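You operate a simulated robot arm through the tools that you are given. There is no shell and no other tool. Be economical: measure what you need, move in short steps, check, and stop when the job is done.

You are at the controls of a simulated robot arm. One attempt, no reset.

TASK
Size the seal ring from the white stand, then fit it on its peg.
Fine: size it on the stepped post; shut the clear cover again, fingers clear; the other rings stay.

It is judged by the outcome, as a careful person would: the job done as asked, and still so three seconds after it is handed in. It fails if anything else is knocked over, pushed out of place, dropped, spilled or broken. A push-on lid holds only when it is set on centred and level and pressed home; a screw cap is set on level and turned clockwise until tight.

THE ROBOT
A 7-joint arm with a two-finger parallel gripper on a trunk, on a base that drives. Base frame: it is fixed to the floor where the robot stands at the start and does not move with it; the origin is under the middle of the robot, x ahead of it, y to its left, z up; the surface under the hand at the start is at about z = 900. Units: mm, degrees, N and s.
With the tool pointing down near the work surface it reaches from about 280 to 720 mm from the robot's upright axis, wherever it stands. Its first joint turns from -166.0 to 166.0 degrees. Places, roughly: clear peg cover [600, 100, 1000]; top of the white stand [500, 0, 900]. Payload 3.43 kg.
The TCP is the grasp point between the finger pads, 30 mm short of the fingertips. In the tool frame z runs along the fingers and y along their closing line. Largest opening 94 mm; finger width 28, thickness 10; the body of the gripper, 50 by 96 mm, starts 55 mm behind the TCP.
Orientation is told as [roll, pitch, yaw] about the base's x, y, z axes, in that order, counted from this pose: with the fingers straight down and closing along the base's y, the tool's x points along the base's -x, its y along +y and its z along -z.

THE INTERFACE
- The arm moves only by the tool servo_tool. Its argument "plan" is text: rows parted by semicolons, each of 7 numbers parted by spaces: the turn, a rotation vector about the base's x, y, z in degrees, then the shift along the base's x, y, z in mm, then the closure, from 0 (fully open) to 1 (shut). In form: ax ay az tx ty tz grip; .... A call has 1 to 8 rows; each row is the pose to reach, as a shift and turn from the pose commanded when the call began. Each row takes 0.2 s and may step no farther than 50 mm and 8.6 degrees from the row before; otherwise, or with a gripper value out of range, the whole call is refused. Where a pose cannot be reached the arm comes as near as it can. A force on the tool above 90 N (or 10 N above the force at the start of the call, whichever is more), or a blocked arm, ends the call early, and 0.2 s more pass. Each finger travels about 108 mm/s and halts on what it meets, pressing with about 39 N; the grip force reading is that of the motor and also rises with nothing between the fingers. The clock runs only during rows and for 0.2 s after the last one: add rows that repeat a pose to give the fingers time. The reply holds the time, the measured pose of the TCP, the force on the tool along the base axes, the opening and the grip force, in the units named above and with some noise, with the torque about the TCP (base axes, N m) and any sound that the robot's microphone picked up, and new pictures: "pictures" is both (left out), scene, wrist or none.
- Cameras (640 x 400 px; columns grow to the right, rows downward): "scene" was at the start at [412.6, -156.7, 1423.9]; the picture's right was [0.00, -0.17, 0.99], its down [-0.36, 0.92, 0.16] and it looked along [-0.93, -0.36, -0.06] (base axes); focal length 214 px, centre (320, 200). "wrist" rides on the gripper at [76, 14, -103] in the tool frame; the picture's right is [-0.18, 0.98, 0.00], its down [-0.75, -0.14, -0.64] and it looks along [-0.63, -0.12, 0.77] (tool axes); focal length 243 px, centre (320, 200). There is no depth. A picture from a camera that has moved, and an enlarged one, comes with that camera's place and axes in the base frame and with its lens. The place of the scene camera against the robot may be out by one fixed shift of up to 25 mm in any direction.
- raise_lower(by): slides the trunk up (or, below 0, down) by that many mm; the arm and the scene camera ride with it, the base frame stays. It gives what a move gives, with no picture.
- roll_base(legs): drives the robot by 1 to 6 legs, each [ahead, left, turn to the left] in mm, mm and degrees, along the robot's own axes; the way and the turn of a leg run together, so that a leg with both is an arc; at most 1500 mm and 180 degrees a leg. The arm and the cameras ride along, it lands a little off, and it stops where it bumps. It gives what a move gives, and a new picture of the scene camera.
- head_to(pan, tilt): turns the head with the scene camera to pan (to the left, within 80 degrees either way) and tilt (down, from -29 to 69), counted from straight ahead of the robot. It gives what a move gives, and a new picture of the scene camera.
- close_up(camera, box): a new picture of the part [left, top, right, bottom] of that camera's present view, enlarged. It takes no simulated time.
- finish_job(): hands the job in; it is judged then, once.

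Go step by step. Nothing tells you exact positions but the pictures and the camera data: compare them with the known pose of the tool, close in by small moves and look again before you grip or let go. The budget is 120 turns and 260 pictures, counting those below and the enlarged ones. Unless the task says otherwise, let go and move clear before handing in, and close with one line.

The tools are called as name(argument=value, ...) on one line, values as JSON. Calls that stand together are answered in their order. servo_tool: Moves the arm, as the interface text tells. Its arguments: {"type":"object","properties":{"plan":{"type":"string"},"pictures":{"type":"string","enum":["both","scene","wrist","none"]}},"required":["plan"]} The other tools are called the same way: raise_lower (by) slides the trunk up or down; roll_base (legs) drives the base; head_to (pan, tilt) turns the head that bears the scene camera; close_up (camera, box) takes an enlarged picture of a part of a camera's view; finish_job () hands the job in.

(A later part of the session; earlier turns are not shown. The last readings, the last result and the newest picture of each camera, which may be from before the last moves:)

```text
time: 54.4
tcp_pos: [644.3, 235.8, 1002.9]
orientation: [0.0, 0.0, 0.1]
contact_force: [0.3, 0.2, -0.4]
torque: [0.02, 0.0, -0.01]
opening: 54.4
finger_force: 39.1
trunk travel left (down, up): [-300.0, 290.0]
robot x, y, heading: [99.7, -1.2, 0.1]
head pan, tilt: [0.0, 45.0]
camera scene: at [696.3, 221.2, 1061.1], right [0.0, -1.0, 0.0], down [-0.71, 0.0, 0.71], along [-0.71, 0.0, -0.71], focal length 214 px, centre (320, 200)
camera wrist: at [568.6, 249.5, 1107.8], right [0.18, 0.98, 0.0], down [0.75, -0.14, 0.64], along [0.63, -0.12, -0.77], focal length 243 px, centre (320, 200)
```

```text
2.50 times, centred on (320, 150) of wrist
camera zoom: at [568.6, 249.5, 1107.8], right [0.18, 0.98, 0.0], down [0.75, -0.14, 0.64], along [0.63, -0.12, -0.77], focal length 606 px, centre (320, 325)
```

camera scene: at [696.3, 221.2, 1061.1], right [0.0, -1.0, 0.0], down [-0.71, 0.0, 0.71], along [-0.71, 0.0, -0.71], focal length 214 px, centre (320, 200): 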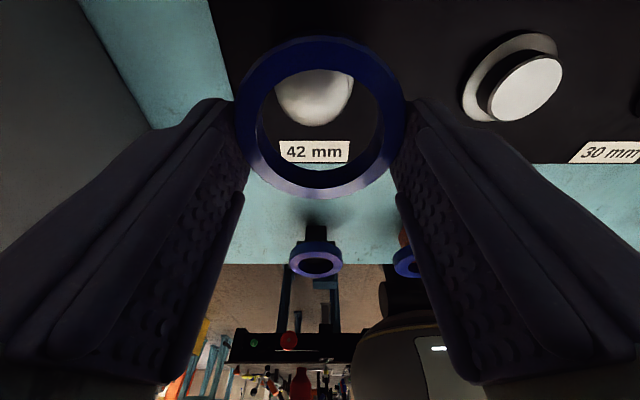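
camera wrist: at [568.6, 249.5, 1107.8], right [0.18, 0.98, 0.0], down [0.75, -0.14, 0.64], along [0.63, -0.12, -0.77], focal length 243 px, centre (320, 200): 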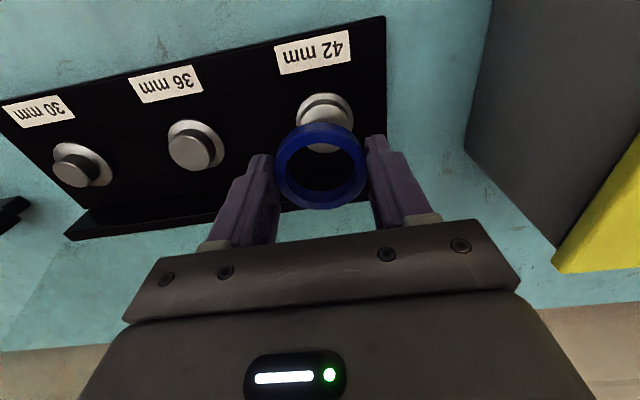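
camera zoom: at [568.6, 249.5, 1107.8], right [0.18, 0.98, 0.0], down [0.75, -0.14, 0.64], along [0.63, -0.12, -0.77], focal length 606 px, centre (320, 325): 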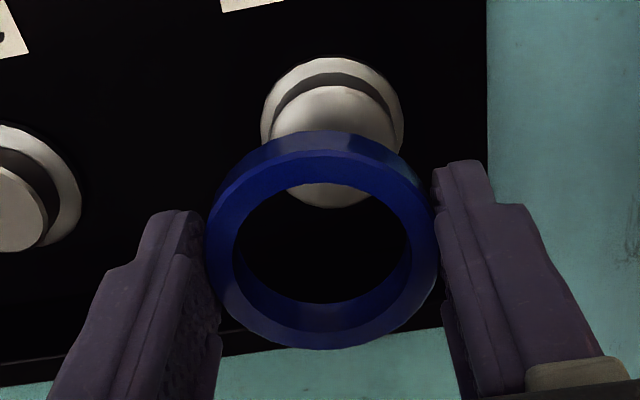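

servo_tool(plan="0 0 0 4 3 -10 0.6; 0 0 0 4 3 -20 0.6; 0 0 0 4 3 -32 0.6; 0 0 0 4 3 -32 0.6", pictures="none")

close_up(camera="scene", box=[200, 0, 440, 240])

close_up(camera="wrist", box=[240, 70, 400, 230])

```text
time: 55.2
tcp_pos: [646.7, 240.8, 991.9]
orientation: [0.6, -1.4, 0.0]
contact_force: [-41.5, -15.8, 45.3]
torque: [1.28, -7.45, -1.33]
opening: 54.1
finger_force: 39.3
trunk travel left (down, up): [-300.0, 290.0]
robot x, y, heading: [100.2, -0.9, 0.2]
head pan, tilt: [0.0, 45.0]
stopped in row 3: the force on the tool passed its limit at 97 N (the readings are from after the stop); the commanded pose is now the measured one
```

```text
1.67 times, centred on (320, 120) of scene
camera zoom: at [694.8, 224.5, 1051.5], right [0.0, -1.0, 0.0], down [-0.71, 0.0, 0.71], along [-0.71, 0.0, -0.71], focal length 358 px, centre (320, 333)
```

zoom: 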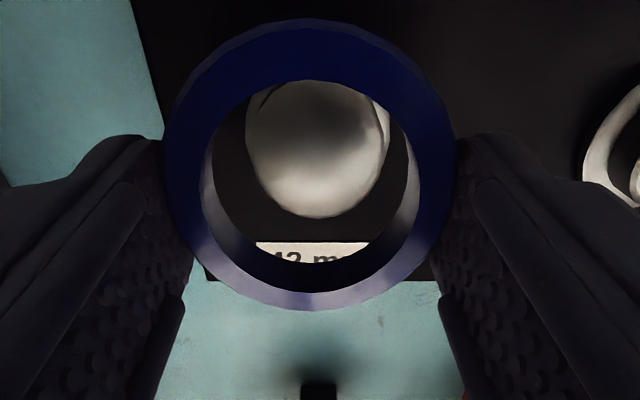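

```text
2.50 times, centred on (320, 150) of wrist
camera zoom: at [568.1, 253.4, 1094.0], right [0.18, 0.98, 0.02], down [0.74, -0.15, 0.66], along [0.65, -0.11, -0.75], focal length 606 px, centre (320, 325)
```

zoom: 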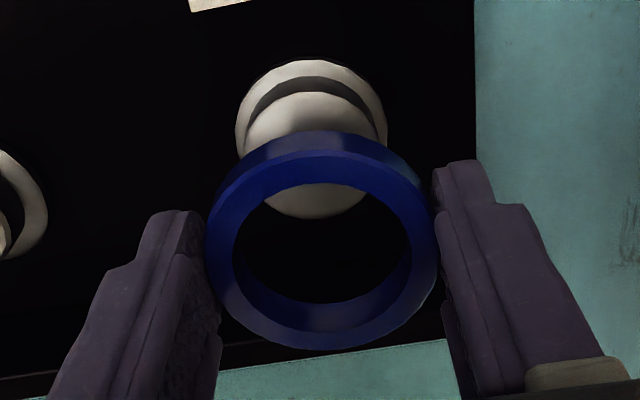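

The gripper body touched the open cover's overhanging front wall. Backing off straight up and away at once.

servo_tool(plan="0 0 0 -6 0 8 0.6; 0 0 0 -12 0 25 0.6; 0 0 0 -30 0 50 0.6; 0 0 0 -60 0 60 0.6; 0 1 0 -75 0 60 0.6", pictures="both")

head_to(pan=0, tilt=-29)

```text
time: 56.4
tcp_pos: [580.4, 245.1, 1044.5]
orientation: [0.4, 0.0, 0.2]
contact_force: [0.3, 0.7, -0.2]
torque: [0.01, 0.01, 0.01]
opening: 54.3
finger_force: 39.4
trunk travel left (down, up): [-300.0, 290.0]
robot x, y, heading: [97.1, -0.1, 0.0]
head pan, tilt: [0.0, 45.0]
camera scene: at [633.6, 228.9, 1102.2], right [0.0, -1.0, -0.01], down [-0.71, -0.01, 0.71], along [-0.71, 0.0, -0.71], focal length 214 px, centre (320, 200)
camera wrist: at [505.9, 256.9, 1149.2], right [0.18, 0.98, 0.01], down [0.75, -0.14, 0.64], along [0.63, -0.11, -0.77], focal length 243 px, centre (320, 200)
```

scene: 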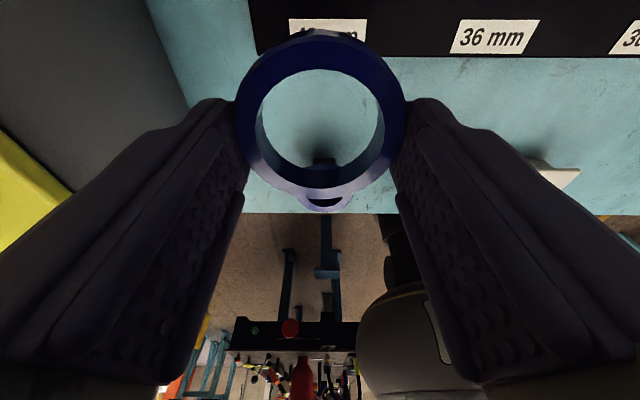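
wrist: 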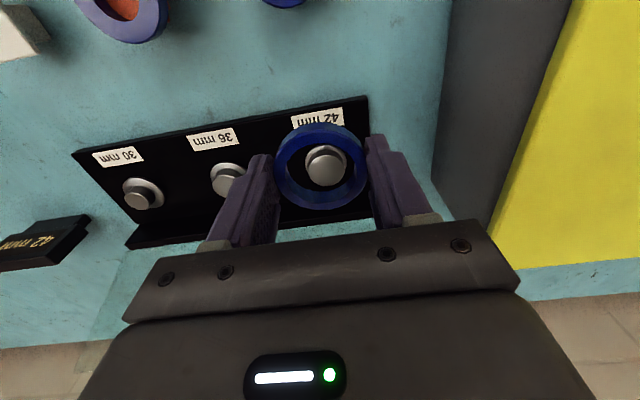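

```text
time: 57.8
tcp_pos: [581.8, 244.3, 1044.2]
orientation: [0.4, 0.0, 0.2]
contact_force: [0.6, 0.3, 0.1]
torque: [0.02, 0.0, 0.02]
opening: 54.3
finger_force: 38.8
trunk travel left (down, up): [-300.0, 290.0]
robot x, y, heading: [102.7, 1.3, -0.0]
head pan, tilt: [0.0, -28.6]
camera scene: at [744.9, 229.1, 1116.3], right [0.0, -1.0, -0.01], down [-0.88, 0.0, -0.48], along [0.48, 0.01, -0.88], focal length 214 px, centre (320, 200)
```

scene: 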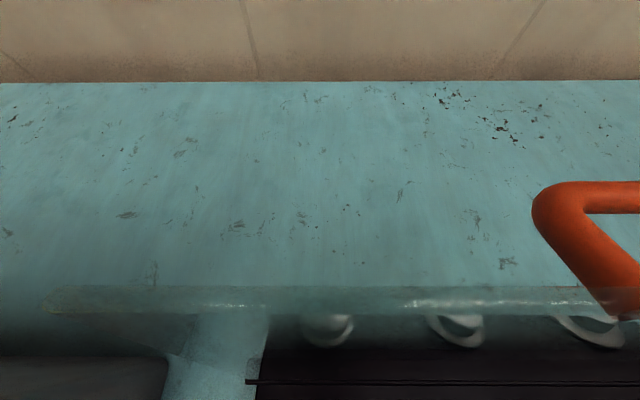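

The overhead contact point suggests the wrist hit the cover's top edge, so the ring must go on with the hand leaning back toward the robot. I'll set the ring back flat on the white stand, regrip it with the tool pitched ~45°, then fit it.

servo_tool(plan="-0.4 0 -0.2 -25 -40 0 0.6; -0.4 0 -0.2 -45 -80 0 0.6; -0.4 0 -0.2 -65 -120 0 0.6; -0.4 0 -0.2 -85 -160 0 0.6; -0.4 0 -0.2 -98 -200 0 0.6; -0.4 0 -0.2 -103 -224 0 0.6; -0.4 0 -0.2 -103 -224 -35 0.6; -0.4 0 -0.2 -103 -224 -35 0.6", pictures="wrist")

close_up(camera="wrist", box=[240, 70, 400, 230])

head_to(pan=0, tilt=45)

```text
time: 59.6
tcp_pos: [473.1, 22.4, 1010.1]
orientation: [-0.1, 0.0, -0.1]
contact_force: [-0.4, 1.0, -0.2]
torque: [0.02, 0.0, 0.0]
opening: 54.5
finger_force: 39.1
trunk travel left (down, up): [-300.0, 290.0]
robot x, y, heading: [98.9, 0.6, 0.0]
head pan, tilt: [0.0, -28.6]
camera wrist: at [397.3, 35.6, 1115.6], right [0.18, 0.98, 0.0], down [0.75, -0.14, 0.64], along [0.63, -0.12, -0.77], focal length 243 px, centre (320, 200)
```

wrist: 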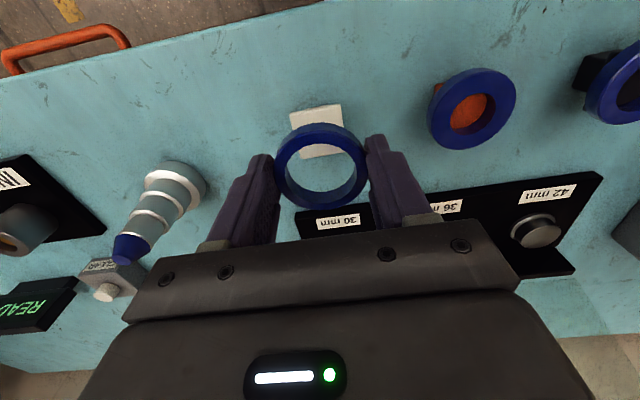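

```text
2.50 times, centred on (320, 150) of wrist
camera zoom: at [397.3, 35.6, 1115.6], right [0.18, 0.98, 0.0], down [0.75, -0.14, 0.64], along [0.63, -0.12, -0.77], focal length 606 px, centre (320, 325)
```

zoom: 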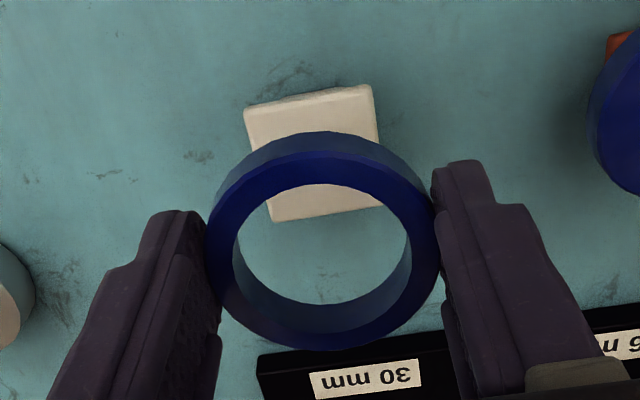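

```text
time: 61.1
tcp_pos: [472.9, 22.6, 1010.1]
orientation: [0.0, 0.1, 0.0]
contact_force: [0.5, 0.0, 0.2]
torque: [0.01, 0.0, 0.01]
opening: 54.3
finger_force: 39.4
trunk travel left (down, up): [-300.0, 290.0]
robot x, y, heading: [99.0, 1.1, 0.0]
head pan, tilt: [0.0, 45.0]
camera scene: at [525.4, 7.0, 1068.7], right [0.0, -1.0, 0.0], down [-0.71, 0.0, 0.71], along [-0.71, 0.0, -0.71], focal length 214 px, centre (320, 200)
```

scene: 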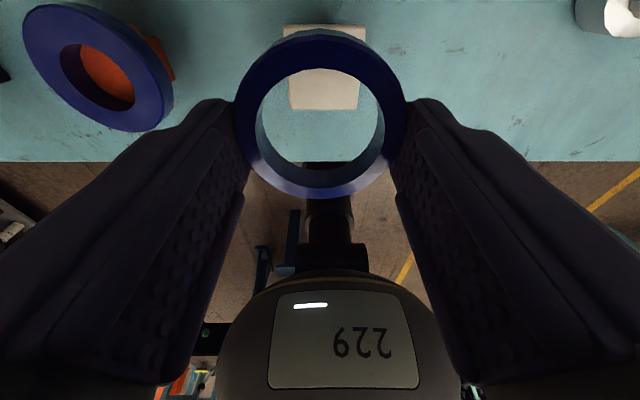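

servo_tool(plan="0 0 0 6 -2.5 -15 0.6; 0 0 0 6 -2.5 -30 0.6; 0 0 0 6 -2.5 -38 0.6; 0 0 0 6 -2.5 -41 0.6; 0 0 0 6 -2.5 -41 0.6", pictures="none")

close_up(camera="scene", box=[200, 0, 440, 240])

close_up(camera="wrist", box=[240, 70, 400, 230])

```text
time: 62.3
tcp_pos: [482.1, 16.7, 968.4]
orientation: [-0.1, 0.1, 0.1]
contact_force: [-0.1, 0.0, -0.2]
torque: [0.0, 0.0, 0.04]
opening: 54.4
finger_force: 39.4
trunk travel left (down, up): [-300.0, 290.0]
robot x, y, heading: [102.0, -0.8, 0.2]
head pan, tilt: [0.0, 45.0]
```

```text
1.67 times, centred on (320, 120) of scene
camera zoom: at [534.3, 1.5, 1026.6], right [0.0, -1.0, 0.0], down [-0.71, 0.0, 0.71], along [-0.71, 0.0, -0.71], focal length 358 px, centre (320, 333)
```

zoom: 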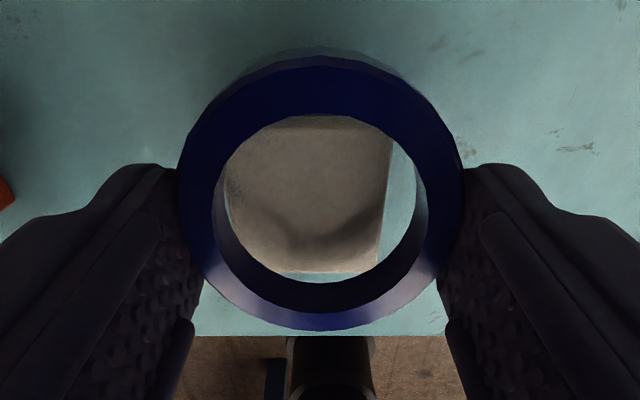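

```text
2.50 times, centred on (320, 150) of wrist
camera zoom: at [406.7, 30.2, 1073.4], right [0.18, 0.98, 0.0], down [0.75, -0.14, 0.64], along [0.63, -0.12, -0.77], focal length 606 px, centre (320, 325)
```

zoom: 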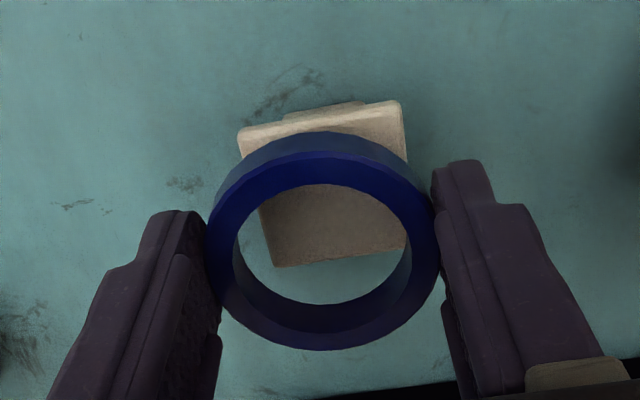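

servo_tool(plan="0 0 0 -2 2.5 0 0.6; 0 0 0 -2 2.5 -2 0.6; 0 0 0 -2 2.5 -3 0.6; 0 0 0 -2 2.5 -3 0.6", pictures="none")

close_up(camera="wrist", box=[240, 70, 400, 230])

```text
time: 63.3
tcp_pos: [480.1, 19.9, 964.9]
orientation: [0.0, 0.1, 0.0]
contact_force: [-0.3, 0.1, -0.5]
torque: [-0.01, 0.01, 0.0]
opening: 54.3
finger_force: 38.8
trunk travel left (down, up): [-300.0, 290.0]
robot x, y, heading: [98.1, -0.4, 0.1]
head pan, tilt: [0.0, 45.0]
```

```text
2.50 times, centred on (320, 150) of wrist
camera zoom: at [404.5, 32.6, 1069.6], right [0.18, 0.98, 0.0], down [0.75, -0.14, 0.64], along [0.63, -0.12, -0.77], focal length 606 px, centre (320, 325)
```

zoom: 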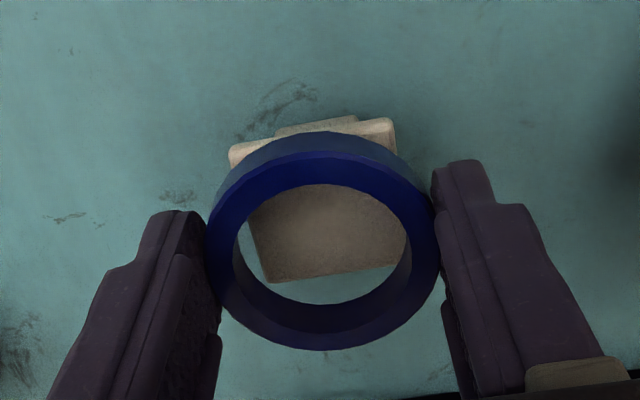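

servo_tool(plan="0 0 0 -1 0 -1.5 0.6; 0 0 0 -1 0 -3 0.6; 0 0 0 -1 0 -4.5 0.6; 0 0 0 -1 0 -4.5 0.6", pictures="none")

close_up(camera="wrist", box=[240, 70, 400, 230])

close_up(camera="scene", box=[200, 0, 440, 240])

```text
time: 64.3
tcp_pos: [478.4, 20.3, 960.8]
orientation: [0.0, 0.0, 0.0]
contact_force: [-0.6, 0.3, -0.2]
torque: [0.0, -0.01, 0.01]
opening: 54.3
finger_force: 39.2
trunk travel left (down, up): [-300.0, 290.0]
robot x, y, heading: [100.2, 5.1, -0.0]
head pan, tilt: [0.0, 45.0]
```

```text
2.50 times, centred on (320, 150) of wrist
camera zoom: at [403.0, 33.8, 1064.7], right [0.18, 0.98, 0.0], down [0.75, -0.14, 0.64], along [0.63, -0.12, -0.77], focal length 606 px, centre (320, 325)
```

zoom: 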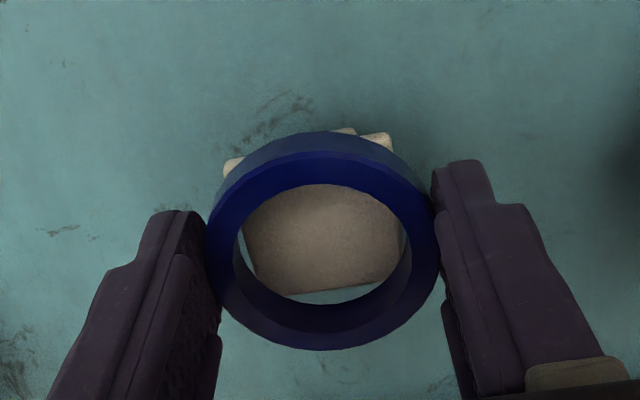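

```text
1.67 times, centred on (320, 120) of scene
camera zoom: at [530.7, 5.0, 1017.8], right [0.0, -1.0, 0.0], down [-0.71, 0.0, 0.71], along [-0.71, 0.0, -0.71], focal length 358 px, centre (320, 333)
```

zoom: 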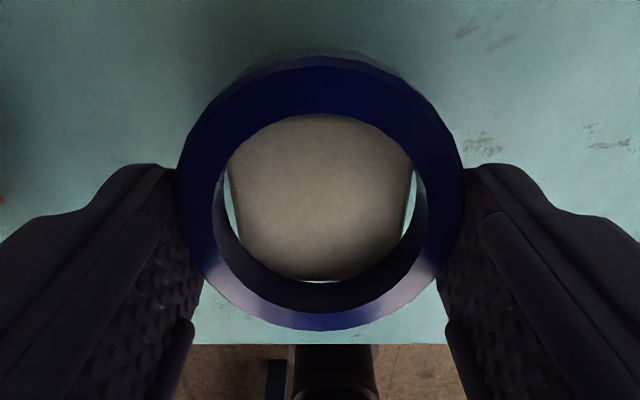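

servo_tool(plan="0 0 0 0 0 -1.5 0.6; 0 0 0 0 0 -3 0.6; 0 0 0 0 0 -4.5 0.6; 0 0 0 0 0 -4.5 0.6", pictures="none")

close_up(camera="wrist", box=[240, 70, 400, 230])

```text
time: 65.3
tcp_pos: [479.8, 20.2, 956.0]
orientation: [0.0, -0.1, 0.1]
contact_force: [0.9, 3.8, 35.0]
torque: [0.11, -0.09, -0.02]
opening: 54.7
finger_force: 38.4
trunk travel left (down, up): [-300.0, 290.0]
robot x, y, heading: [101.5, 1.0, 0.3]
head pan, tilt: [0.0, 45.0]
```

```text
2.50 times, centred on (320, 150) of wrist
camera zoom: at [402.8, 33.3, 1061.6], right [0.18, 0.98, 0.0], down [0.75, -0.14, 0.64], along [0.63, -0.12, -0.77], focal length 606 px, centre (320, 325)
```

zoom: 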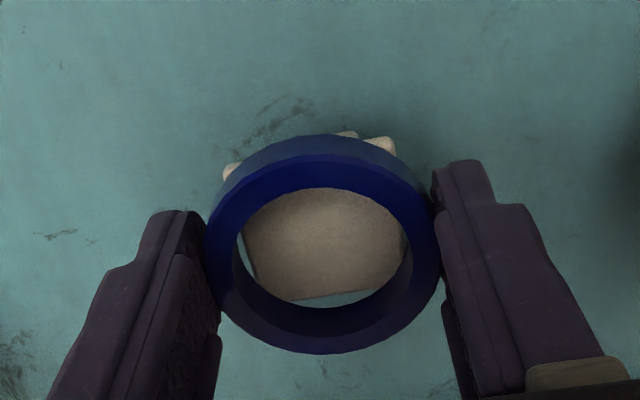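

Ring is resting on the stand. Releasing, rising, and pitching the tool 40° so the hand leans back.

servo_tool(plan="0 0 0 0 0 2 0.5; 0 0 0 0 0 2 0.3; 0 0 0 0 0 2 0.2; 0 0 0 0 0 20 0.2; 0 0 0 0 0 50 0.2; 0 0 0 0 0 70 0.2", pictures="wrist")

servo_tool(plan="0 -8 0 -10 0 0 0.2; 0 -16 0 -20 0 0 0.2; 0 -24 0 -25 0 0 0.2; 0 -32 0 -30 0 0 0.2; 0 -40 0 -30 0 0 0.2; 0 -40 0 -30 0 0 0.2", pictures="both")

```text
time: 66.7
tcp_pos: [478.7, 19.9, 1028.1]
orientation: [0.0, 0.2, -0.1]
contact_force: [-0.3, -0.2, 0.1]
torque: [-0.02, 0.0, -0.01]
opening: 75.2
finger_force: 0.1
trunk travel left (down, up): [-300.0, 290.0]
robot x, y, heading: [102.7, 1.2, 0.0]
head pan, tilt: [0.0, 45.0]
camera wrist: at [402.8, 33.2, 1132.0], right [0.18, 0.98, 0.0], down [0.75, -0.14, 0.64], along [0.63, -0.12, -0.77], focal length 243 px, centre (320, 200)
```

wrist: 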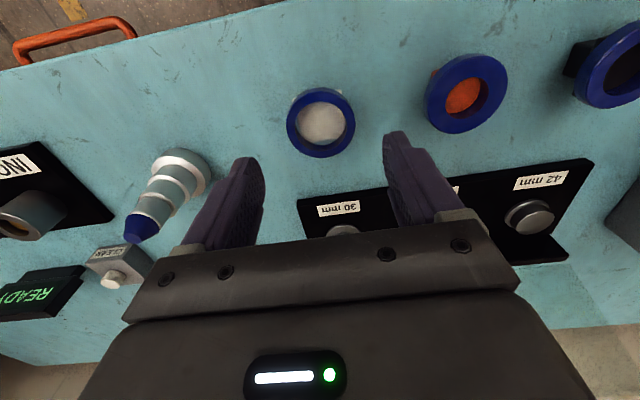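

```text
time: 68.1
tcp_pos: [498.3, 26.7, 996.4]
orientation: [0.0, -39.9, -0.1]
contact_force: [-0.1, 0.2, -0.1]
torque: [-0.01, 0.01, 0.01]
opening: 75.0
finger_force: 0.0
out of reach, approached as far as the arm can: row 3, 4, 5, 6
trunk travel left (down, up): [-300.0, 290.0]
robot x, y, heading: [98.7, -0.8, -0.2]
head pan, tilt: [0.0, 45.0]
camera scene: at [510.0, 11.5, 1068.6], right [0.0, -1.0, 0.0], down [-1.0, 0.0, 0.09], along [-0.09, 0.0, -1.0], focal length 214 px, centre (320, 200)
camera wrist: at [374.6, 40.3, 1028.7], right [0.14, 0.98, 0.12], down [0.16, -0.14, 0.98], along [0.98, -0.12, -0.18], focal length 243 px, centre (320, 200)
```

scene: 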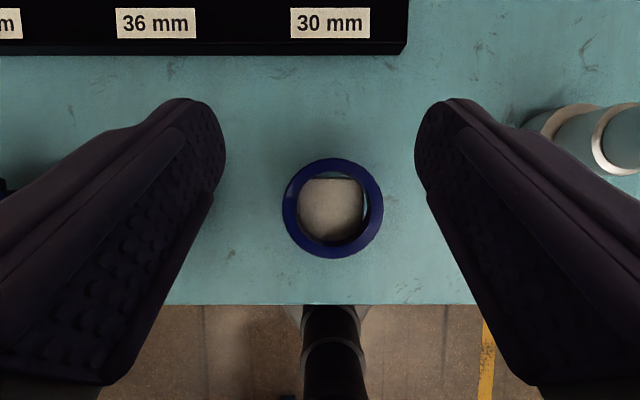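
wrist: 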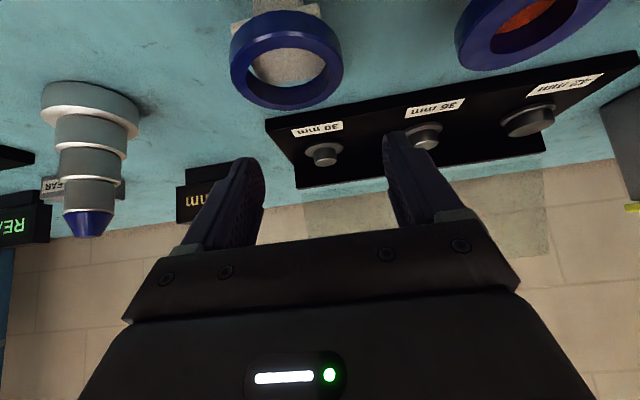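

Too close for the pitched pose; driving back 100 mm to give the arm room.

roll_base(legs=[[-100, 0, 0]])

```text
time: 69.2
tcp_pos: [396.2, 28.1, 996.2]
orientation: [0.1, -40.0, 0.0]
contact_force: [0.5, 0.1, 0.3]
torque: [0.01, -0.04, 0.0]
opening: 75.2
finger_force: 0.2
trunk travel left (down, up): [-300.0, 290.0]
robot x, y, heading: [2.5, -2.5, 0.3]
head pan, tilt: [0.0, 45.0]
camera scene: at [408.2, 11.6, 1069.1], right [0.0, -1.0, 0.0], down [-1.0, 0.0, 0.09], along [-0.09, 0.0, -1.0], focal length 214 px, centre (320, 200)
```

scene: 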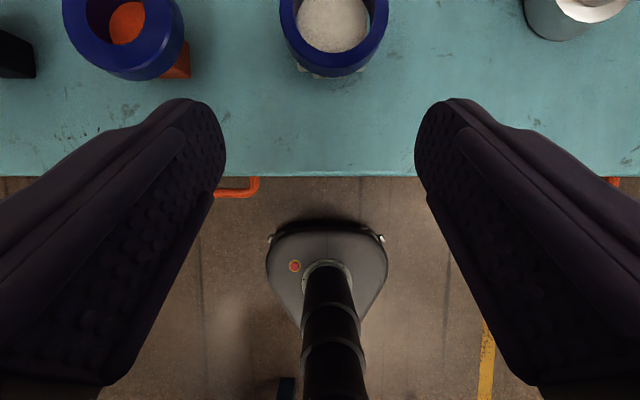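

servo_tool(plan="0 0 0 24 -3 0 0.2; 0 0 0 48 -6 -5 0.2; 0 0 0 71 -8.5 -11 0.2; 0 0 0 71 -8.5 -11 0.2", pictures="both")

```text
time: 70.2
tcp_pos: [468.8, 18.1, 987.4]
orientation: [0.0, -39.9, 0.0]
contact_force: [-0.6, 0.6, 0.3]
torque: [-0.03, 0.02, -0.01]
opening: 75.3
finger_force: 0.0
trunk travel left (down, up): [-300.0, 290.0]
robot x, y, heading: [2.1, 0.3, 0.1]
head pan, tilt: [0.0, 45.0]
camera scene: at [480.5, 2.6, 1058.8], right [0.0, -1.0, 0.0], down [-1.0, 0.0, 0.09], along [-0.09, 0.0, -1.0], focal length 214 px, centre (320, 200)
camera wrist: at [345.1, 31.3, 1019.1], right [0.14, 0.98, 0.12], down [0.17, -0.14, 0.98], along [0.98, -0.12, -0.18], focal length 243 px, centre (320, 200)
```

scene: 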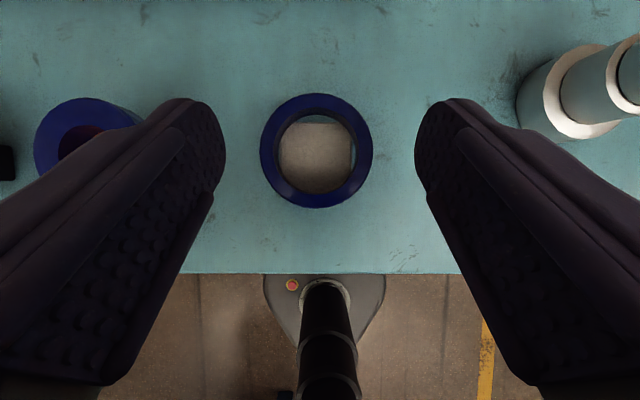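
wrist: 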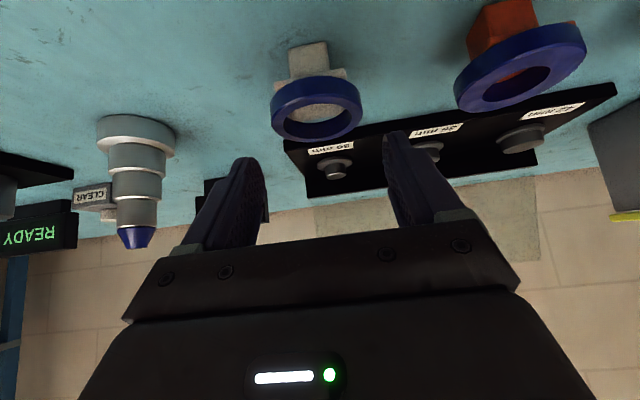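

servo_tool(plan="0 0 0 -1 1 -12 0.2; 0 0 0 -1 1 -25 0.2; 0 0 0 -1 1 -35 0.2; 0 0 0 -1 1 -35 0.2", pictures="both")

```text
time: 71.2
tcp_pos: [466.7, 20.7, 951.5]
orientation: [0.0, -39.9, 0.0]
contact_force: [0.1, 0.0, 0.5]
torque: [0.01, 0.0, 0.0]
opening: 75.2
finger_force: 0.0
trunk travel left (down, up): [-300.0, 290.0]
robot x, y, heading: [-0.8, -3.2, 0.1]
head pan, tilt: [0.0, 45.0]
camera scene: at [478.6, 4.6, 1023.8], right [0.0, -1.0, 0.0], down [-1.0, 0.0, 0.09], along [-0.09, 0.0, -1.0], focal length 214 px, centre (320, 200)
camera wrist: at [343.2, 33.3, 984.0], right [0.14, 0.98, 0.12], down [0.17, -0.14, 0.98], along [0.98, -0.12, -0.18], focal length 243 px, centre (320, 200)
```

scene: 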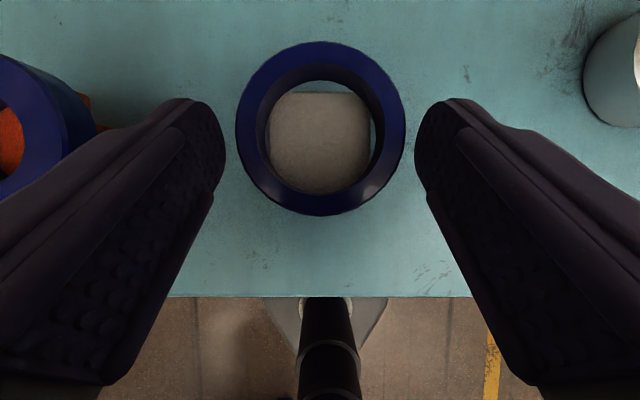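
wrist: 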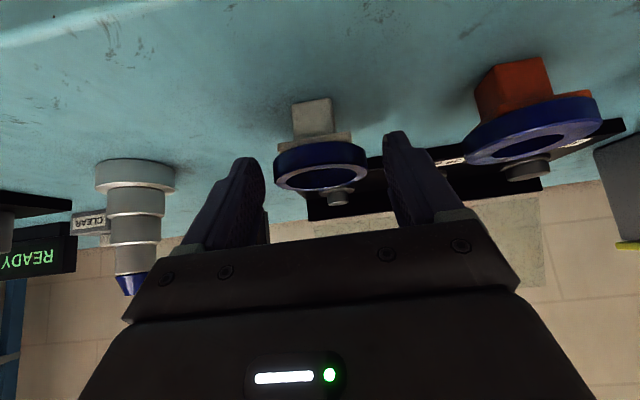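

servo_tool(plan="0 0 0 0 0 0 0.4; 0 0 0 0 0 0 0.6; 0 0 0 0 0 0 0.6; 0 0 0 0 0 0 0.6", pictures="both")

close_up(camera="wrist", box=[220, 90, 420, 230])

```text
time: 72.2
tcp_pos: [466.9, 19.6, 952.7]
orientation: [0.0, -40.0, 0.0]
contact_force: [0.2, -0.3, -0.7]
torque: [0.0, -0.01, -0.04]
opening: 54.4
finger_force: 39.0
trunk travel left (down, up): [-300.0, 290.0]
robot x, y, heading: [-1.9, -4.9, 0.1]
head pan, tilt: [0.0, 45.0]
camera scene: at [478.5, 4.6, 1023.8], right [0.0, -1.0, 0.0], down [-1.0, 0.0, 0.09], along [-0.09, 0.0, -1.0], focal length 214 px, centre (320, 200)
camera wrist: at [343.1, 33.3, 984.1], right [0.14, 0.98, 0.12], down [0.17, -0.14, 0.98], along [0.98, -0.12, -0.18], focal length 243 px, centre (320, 200)
```

scene: 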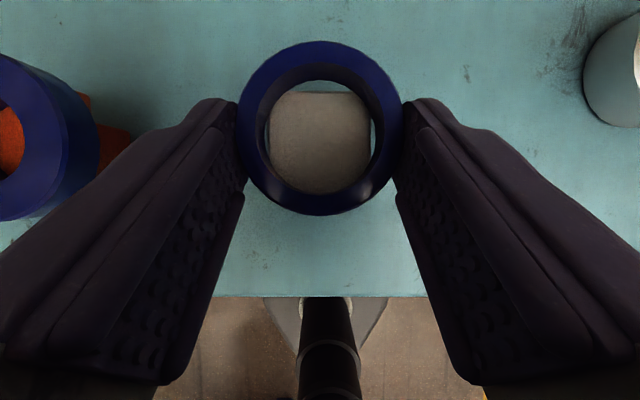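
wrist: 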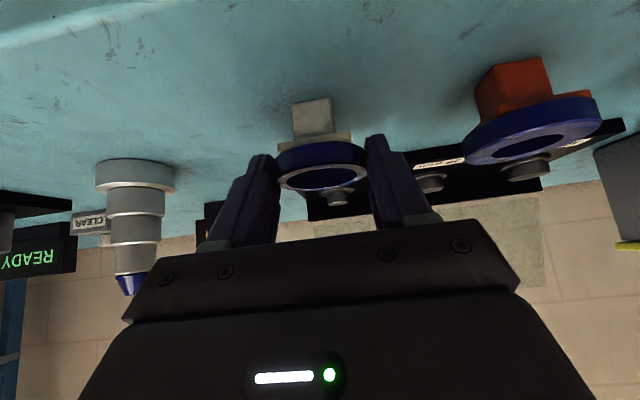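

```text
2.86 times, centred on (320, 160) of wrist
camera zoom: at [343.1, 33.3, 984.1], right [0.14, 0.98, 0.12], down [0.17, -0.14, 0.98], along [0.98, -0.12, -0.18], focal length 693 px, centre (320, 314)
```

zoom: 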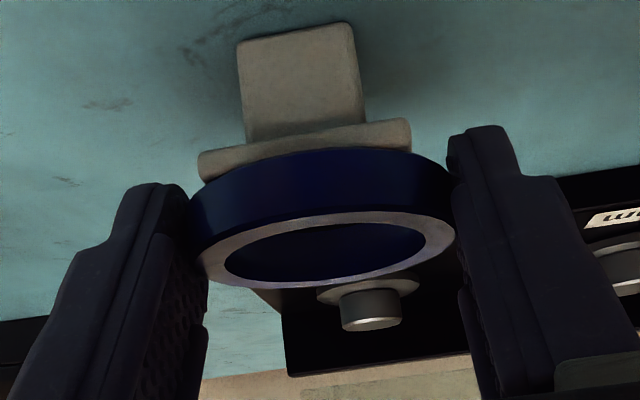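

Ring regripped with the pitched hand. Lifting and carrying it toward the 42 peg.

servo_tool(plan="0 0 0 0 0 10 0.6; 0 0 0 0 0 35 0.6; 0 0 0 0 0 65 0.6; 0 0 0 15 40 65 0.6; 0 0 0 35 80 65 0.6; 0 0 0 55 120 65 0.6; 0 0 0 75 160 65 0.6; 0 0 0 90 190 65 0.6", pictures="none")

servo_tool(plan="0 0 0 15 15 0 0.6; 0 0 0 32 28 0 0.6; 0 0 0 32 28 0 0.6", pictures="both")

close_up(camera="wrist", box=[200, 90, 440, 230])

```text
time: 74.0
tcp_pos: [554.6, 206.9, 1017.6]
orientation: [0.0, -39.9, 0.1]
contact_force: [0.7, -0.3, 0.2]
torque: [0.01, 0.01, 0.03]
opening: 54.8
finger_force: 39.3
trunk travel left (down, up): [-300.0, 290.0]
robot x, y, heading: [-2.4, -2.5, 0.0]
head pan, tilt: [0.0, 45.0]
```

```text
time: 74.8
tcp_pos: [589.1, 237.3, 1017.1]
orientation: [0.0, -39.8, 0.0]
contact_force: [-0.4, -0.3, -0.3]
torque: [0.0, -0.01, 0.0]
opening: 54.4
finger_force: 38.8
trunk travel left (down, up): [-300.0, 290.0]
robot x, y, heading: [2.3, -2.6, 0.2]
head pan, tilt: [0.0, 45.0]
camera scene: at [600.6, 221.4, 1088.5], right [0.0, -1.0, 0.0], down [-1.0, 0.0, 0.09], along [-0.09, 0.0, -1.0], focal length 214 px, centre (320, 200)
camera wrist: at [465.1, 250.0, 1048.8], right [0.14, 0.98, 0.12], down [0.17, -0.14, 0.98], along [0.98, -0.12, -0.18], focal length 243 px, centre (320, 200)
```

scene: 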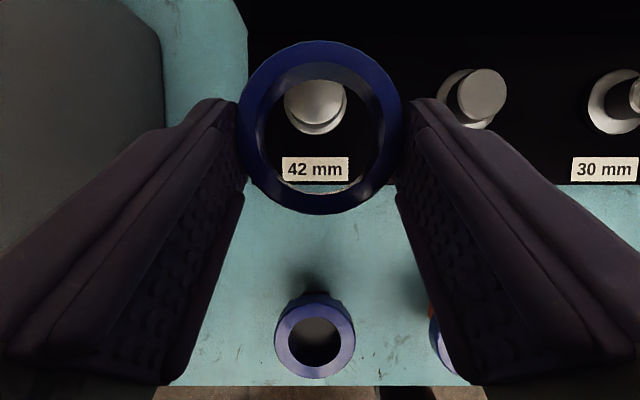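
wrist: 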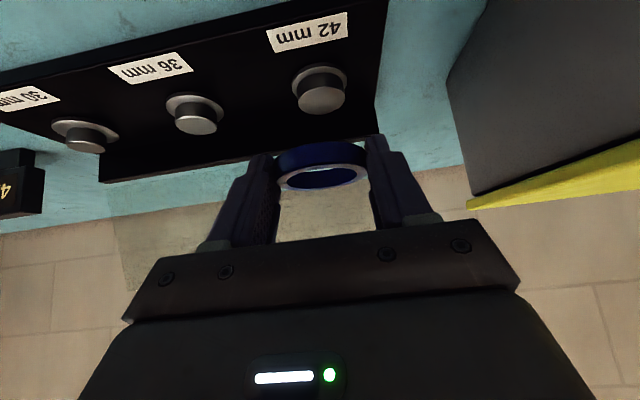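

```text
2.67 times, centred on (320, 160) of wrist
camera zoom: at [465.1, 250.0, 1048.8], right [0.14, 0.98, 0.12], down [0.17, -0.14, 0.98], along [0.98, -0.12, -0.18], focal length 647 px, centre (320, 307)
```

zoom: 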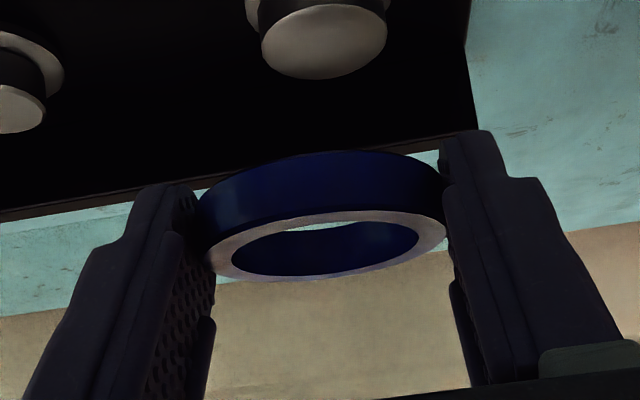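

servo_tool(plan="0 0 0 15 1 -10 0.6; 0 0 0 30 2 -25 0.6; 0 0 0 40 2 -40 0.6; 0 0 0 40 2 -40 0.6", pictures="both")

close_up(camera="wrist", box=[220, 90, 420, 230])

close_up(camera="scene", box=[200, 0, 440, 240])

```text
time: 75.8
tcp_pos: [630.0, 239.8, 976.6]
orientation: [0.0, -39.9, 0.0]
contact_force: [-0.4, -0.6, 0.1]
torque: [0.0, -0.01, -0.02]
opening: 54.4
finger_force: 39.1
trunk travel left (down, up): [-300.0, 290.0]
robot x, y, heading: [1.7, -0.1, 0.2]
head pan, tilt: [0.0, 45.0]
camera scene: at [642.1, 225.3, 1047.9], right [0.0, -1.0, 0.0], down [-1.0, 0.0, 0.09], along [-0.09, 0.0, -1.0], focal length 214 px, centre (320, 200)
camera wrist: at [506.6, 253.9, 1008.1], right [0.14, 0.98, 0.12], down [0.17, -0.14, 0.98], along [0.98, -0.12, -0.18], focal length 243 px, centre (320, 200)
```

scene: 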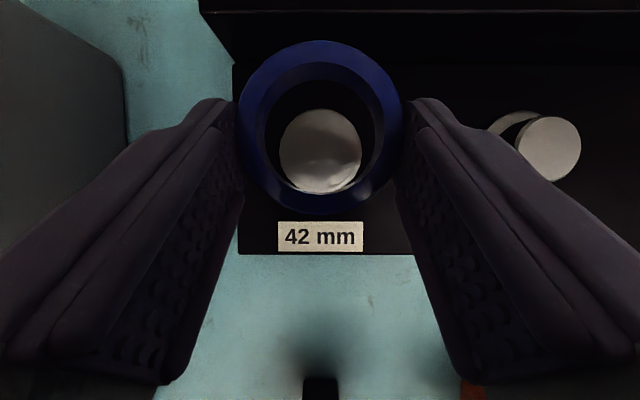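
wrist: 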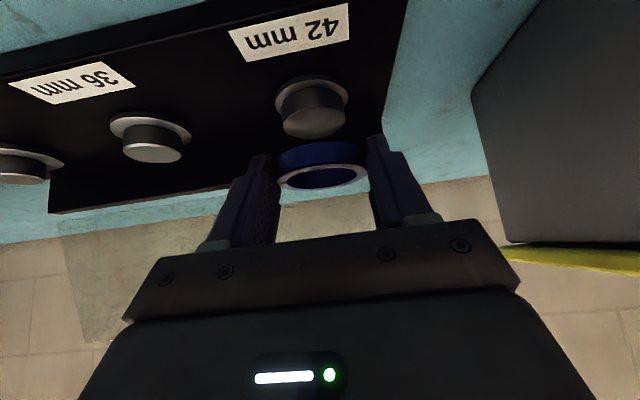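

```text
2.86 times, centred on (320, 160) of wrist
camera zoom: at [506.6, 253.9, 1008.1], right [0.14, 0.98, 0.12], down [0.17, -0.14, 0.98], along [0.98, -0.12, -0.18], focal length 693 px, centre (320, 314)
```

zoom: 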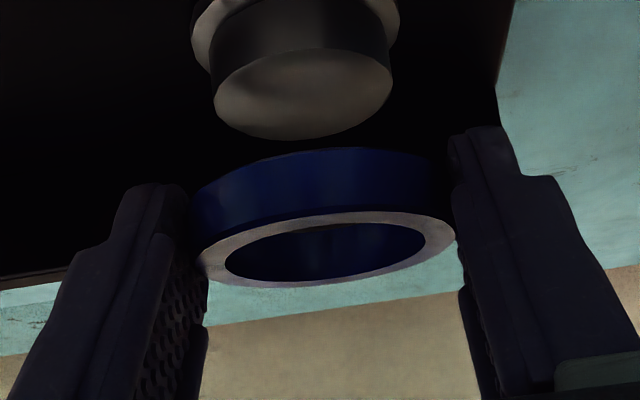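

```text
1.67 times, centred on (320, 120) of scene
camera zoom: at [642.1, 225.3, 1047.9], right [0.0, -1.0, 0.0], down [-1.0, 0.0, 0.09], along [-0.09, 0.0, -1.0], focal length 358 px, centre (320, 333)
```

zoom: 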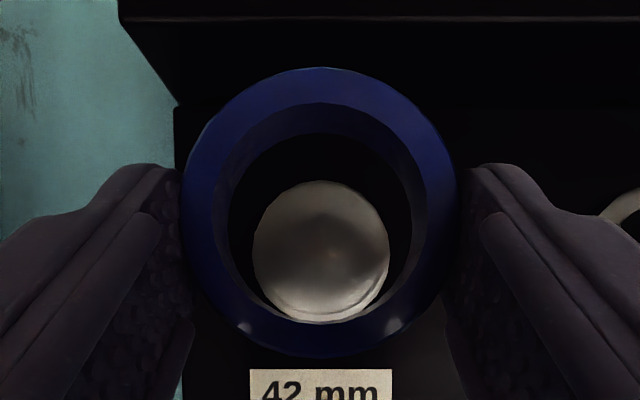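

servo_tool(plan="0 0 0 -2.5 0 -8 0.6; 0 0 0 -2.5 0 -16 0.6; 0 0 0 -2.5 0 -16 0.6", pictures="none")

close_up(camera="wrist", box=[220, 90, 420, 230])

close_up(camera="scene", box=[200, 0, 440, 240])

```text
time: 76.7
tcp_pos: [628.2, 239.3, 959.0]
orientation: [0.0, -39.9, -0.1]
contact_force: [0.3, 0.5, -0.1]
torque: [0.03, 0.0, -0.01]
opening: 54.5
finger_force: 39.6
trunk travel left (down, up): [-300.0, 290.0]
robot x, y, heading: [-0.2, -1.6, 0.1]
head pan, tilt: [0.0, 45.0]
```

```text
2.86 times, centred on (320, 160) of wrist
camera zoom: at [504.7, 252.5, 991.2], right [0.14, 0.98, 0.12], down [0.17, -0.14, 0.98], along [0.98, -0.12, -0.18], focal length 693 px, centre (320, 314)
```

zoom: 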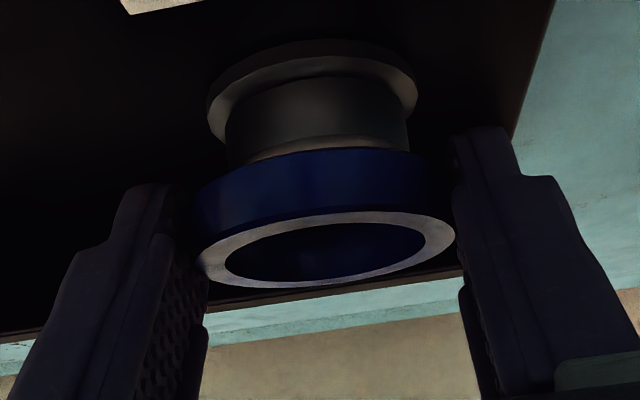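

```text
1.67 times, centred on (320, 120) of scene
camera zoom: at [640.1, 223.8, 1030.9], right [0.0, -1.0, 0.0], down [-1.0, 0.0, 0.09], along [-0.09, 0.0, -1.0], focal length 358 px, centre (320, 333)
```

zoom: 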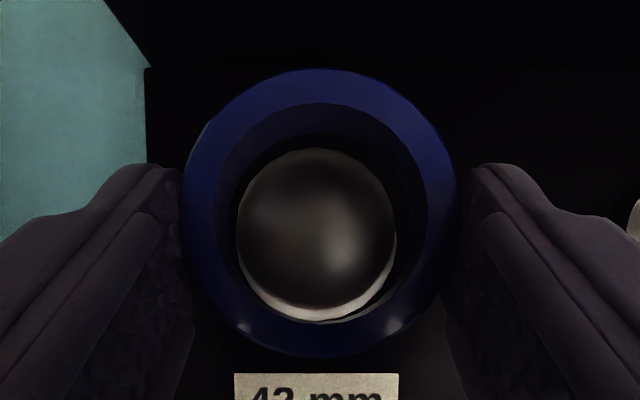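

servo_tool(plan="0 0 0 1.3 0.9 0 0.6; 0 0 0 1.3 0.9 -3 0.6; 0 0 0 1.3 0.9 -3 0.6", pictures="none")

close_up(camera="scene", box=[240, 40, 400, 220])

close_up(camera="wrist", box=[220, 90, 420, 230])

```text
time: 77.5
tcp_pos: [629.4, 241.1, 956.8]
orientation: [0.0, -39.9, 0.0]
contact_force: [-0.1, 0.0, -0.7]
torque: [0.04, 0.03, -0.01]
opening: 54.3
finger_force: 39.1
trunk travel left (down, up): [-300.0, 290.0]
robot x, y, heading: [-0.5, -0.1, 0.3]
head pan, tilt: [0.0, 45.0]
```

```text
2.22 times, centred on (320, 130) of scene
camera zoom: at [640.7, 224.9, 1028.8], right [0.0, -1.0, 0.0], down [-1.0, 0.0, 0.09], along [-0.09, 0.0, -1.0], focal length 477 px, centre (320, 356)
```

zoom: 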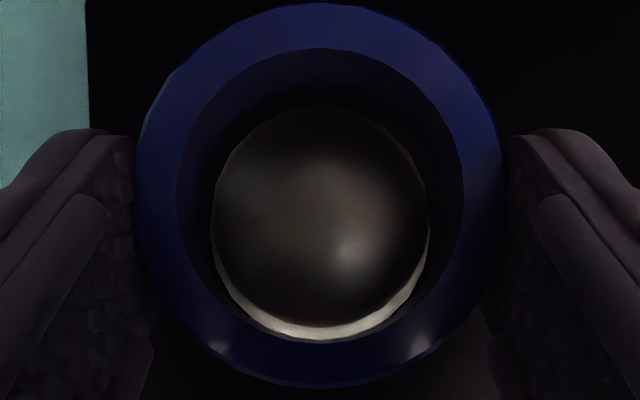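

```text
2.86 times, centred on (320, 160) of wrist
camera zoom: at [505.2, 253.5, 989.1], right [0.14, 0.98, 0.12], down [0.17, -0.14, 0.98], along [0.98, -0.12, -0.18], focal length 693 px, centre (320, 314)
```

zoom: 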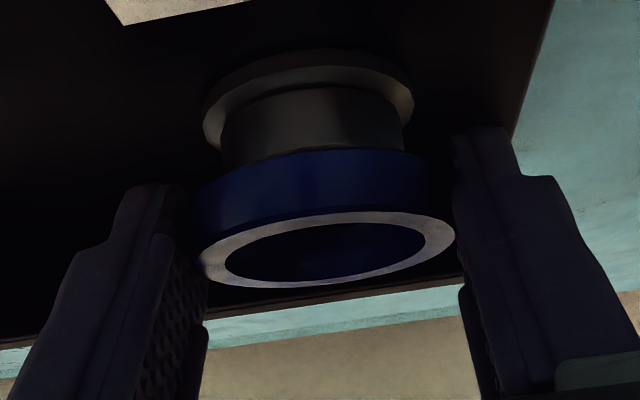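

servo_tool(plan="0 0 0 1 0 -1.5 0.6; 0 0 0 1 0 -3 0.6; 0 0 0 1 0 -4.5 0.6; 0 0 0 1 0 -4.5 0.6", pictures="none")

close_up(camera="scene", box=[240, 40, 400, 220])

close_up(camera="wrist", box=[220, 90, 420, 230])

```text
time: 78.5
tcp_pos: [629.5, 241.6, 951.4]
orientation: [0.1, -39.9, 0.0]
contact_force: [-0.4, -0.7, -0.8]
torque: [0.0, 0.01, -0.01]
opening: 54.5
finger_force: 38.8
trunk travel left (down, up): [-300.0, 290.0]
robot x, y, heading: [2.8, -4.3, 0.3]
head pan, tilt: [0.0, 45.0]
```

```text
2.22 times, centred on (320, 130) of scene
camera zoom: at [641.5, 226.0, 1024.3], right [0.0, -1.0, 0.0], down [-1.0, 0.0, 0.09], along [-0.09, 0.0, -1.0], focal length 477 px, centre (320, 356)
```

zoom: 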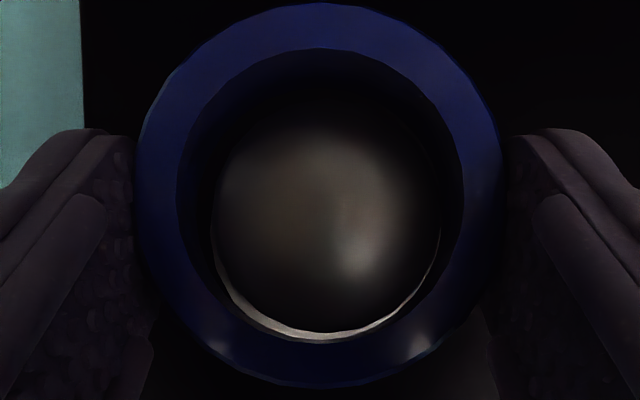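

```text
2.86 times, centred on (320, 160) of wrist
camera zoom: at [506.1, 254.6, 984.5], right [0.14, 0.98, 0.12], down [0.17, -0.14, 0.98], along [0.98, -0.12, -0.18], focal length 693 px, centre (320, 314)
```

zoom: 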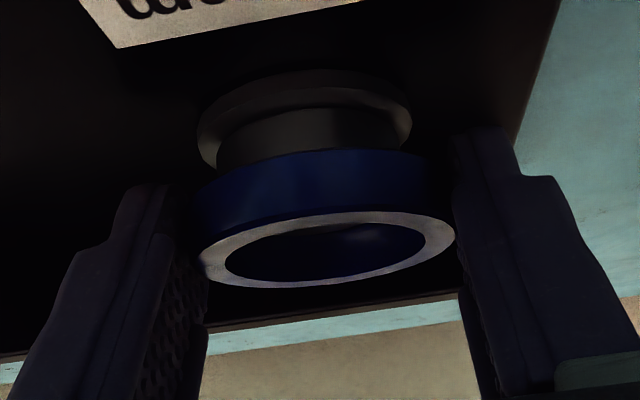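

servo_tool(plan="0 0 0 0.4 -1.2 0 0.6; 0 0 0 0.4 -1.2 -1 0.6; 0 0 0 0.4 -1.2 -2 0.6; 0 0 0 0.4 -1.2 -2 0.6", pictures="none")

close_up(camera="scene", box=[240, 40, 400, 220])

```text
time: 79.5
tcp_pos: [629.7, 239.5, 950.3]
orientation: [0.0, -39.9, 0.0]
contact_force: [0.7, -0.8, -0.3]
torque: [0.02, 0.0, -0.01]
opening: 54.4
finger_force: 39.3
trunk travel left (down, up): [-300.0, 290.0]
robot x, y, heading: [-1.2, -1.3, 0.1]
head pan, tilt: [0.0, 45.0]
```

```text
2.22 times, centred on (320, 130) of scene
camera zoom: at [641.0, 224.3, 1021.4], right [0.0, -1.0, 0.0], down [-1.0, 0.0, 0.09], along [-0.09, 0.0, -1.0], focal length 477 px, centre (320, 356)
```

zoom: 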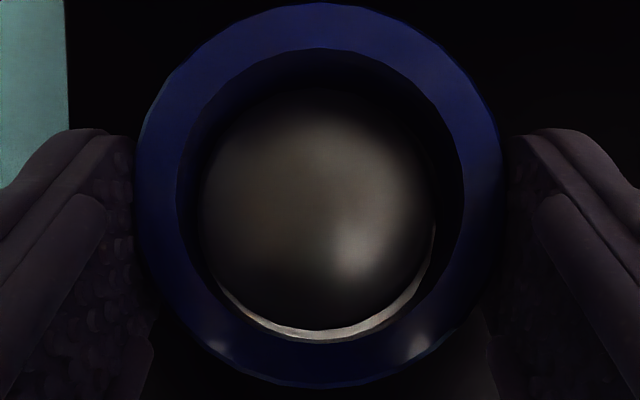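

servo_tool(plan="0 0 0 0 0 -1 0.6; 0 0 0 0 0 -2 0.6; 0 0 0 0 0 -3 0.6; 0 0 0 0 0 -4 0.6; 0 0 0 0 0 -4 0.6", pictures="none")

close_up(camera="scene", box=[240, 40, 400, 220])

close_up(camera="wrist", box=[220, 90, 420, 230])

```text
time: 80.7
tcp_pos: [628.4, 238.9, 945.9]
orientation: [0.1, -39.9, 0.0]
contact_force: [0.0, -0.4, -1.4]
torque: [-0.01, -0.01, -0.03]
opening: 54.5
finger_force: 39.1
trunk travel left (down, up): [-300.0, 290.0]
robot x, y, heading: [-1.2, 1.7, 0.6]
head pan, tilt: [0.0, 45.0]
```

```text
2.22 times, centred on (320, 130) of scene
camera zoom: at [640.5, 223.5, 1018.0], right [0.0, -1.0, 0.0], down [-1.0, 0.0, 0.09], along [-0.09, 0.0, -1.0], focal length 477 px, centre (320, 356)
```

zoom: 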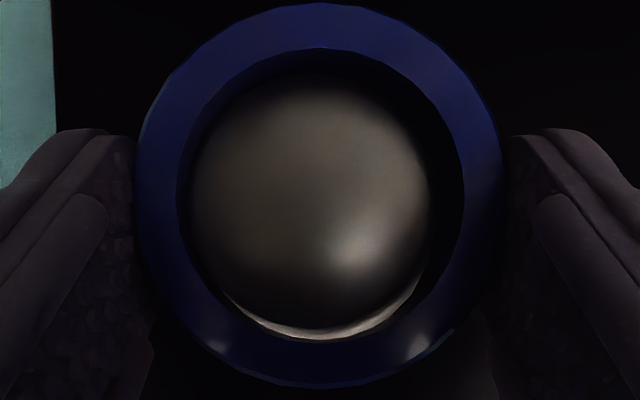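

```text
2.86 times, centred on (320, 160) of wrist
camera zoom: at [505.0, 252.2, 978.2], right [0.14, 0.98, 0.12], down [0.17, -0.14, 0.98], along [0.98, -0.12, -0.18], focal length 693 px, centre (320, 314)
```

zoom: 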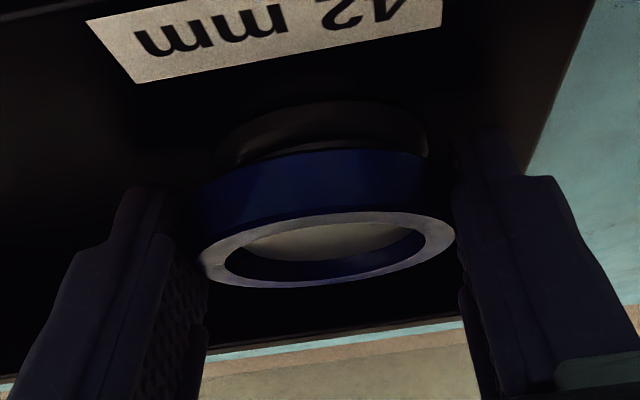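

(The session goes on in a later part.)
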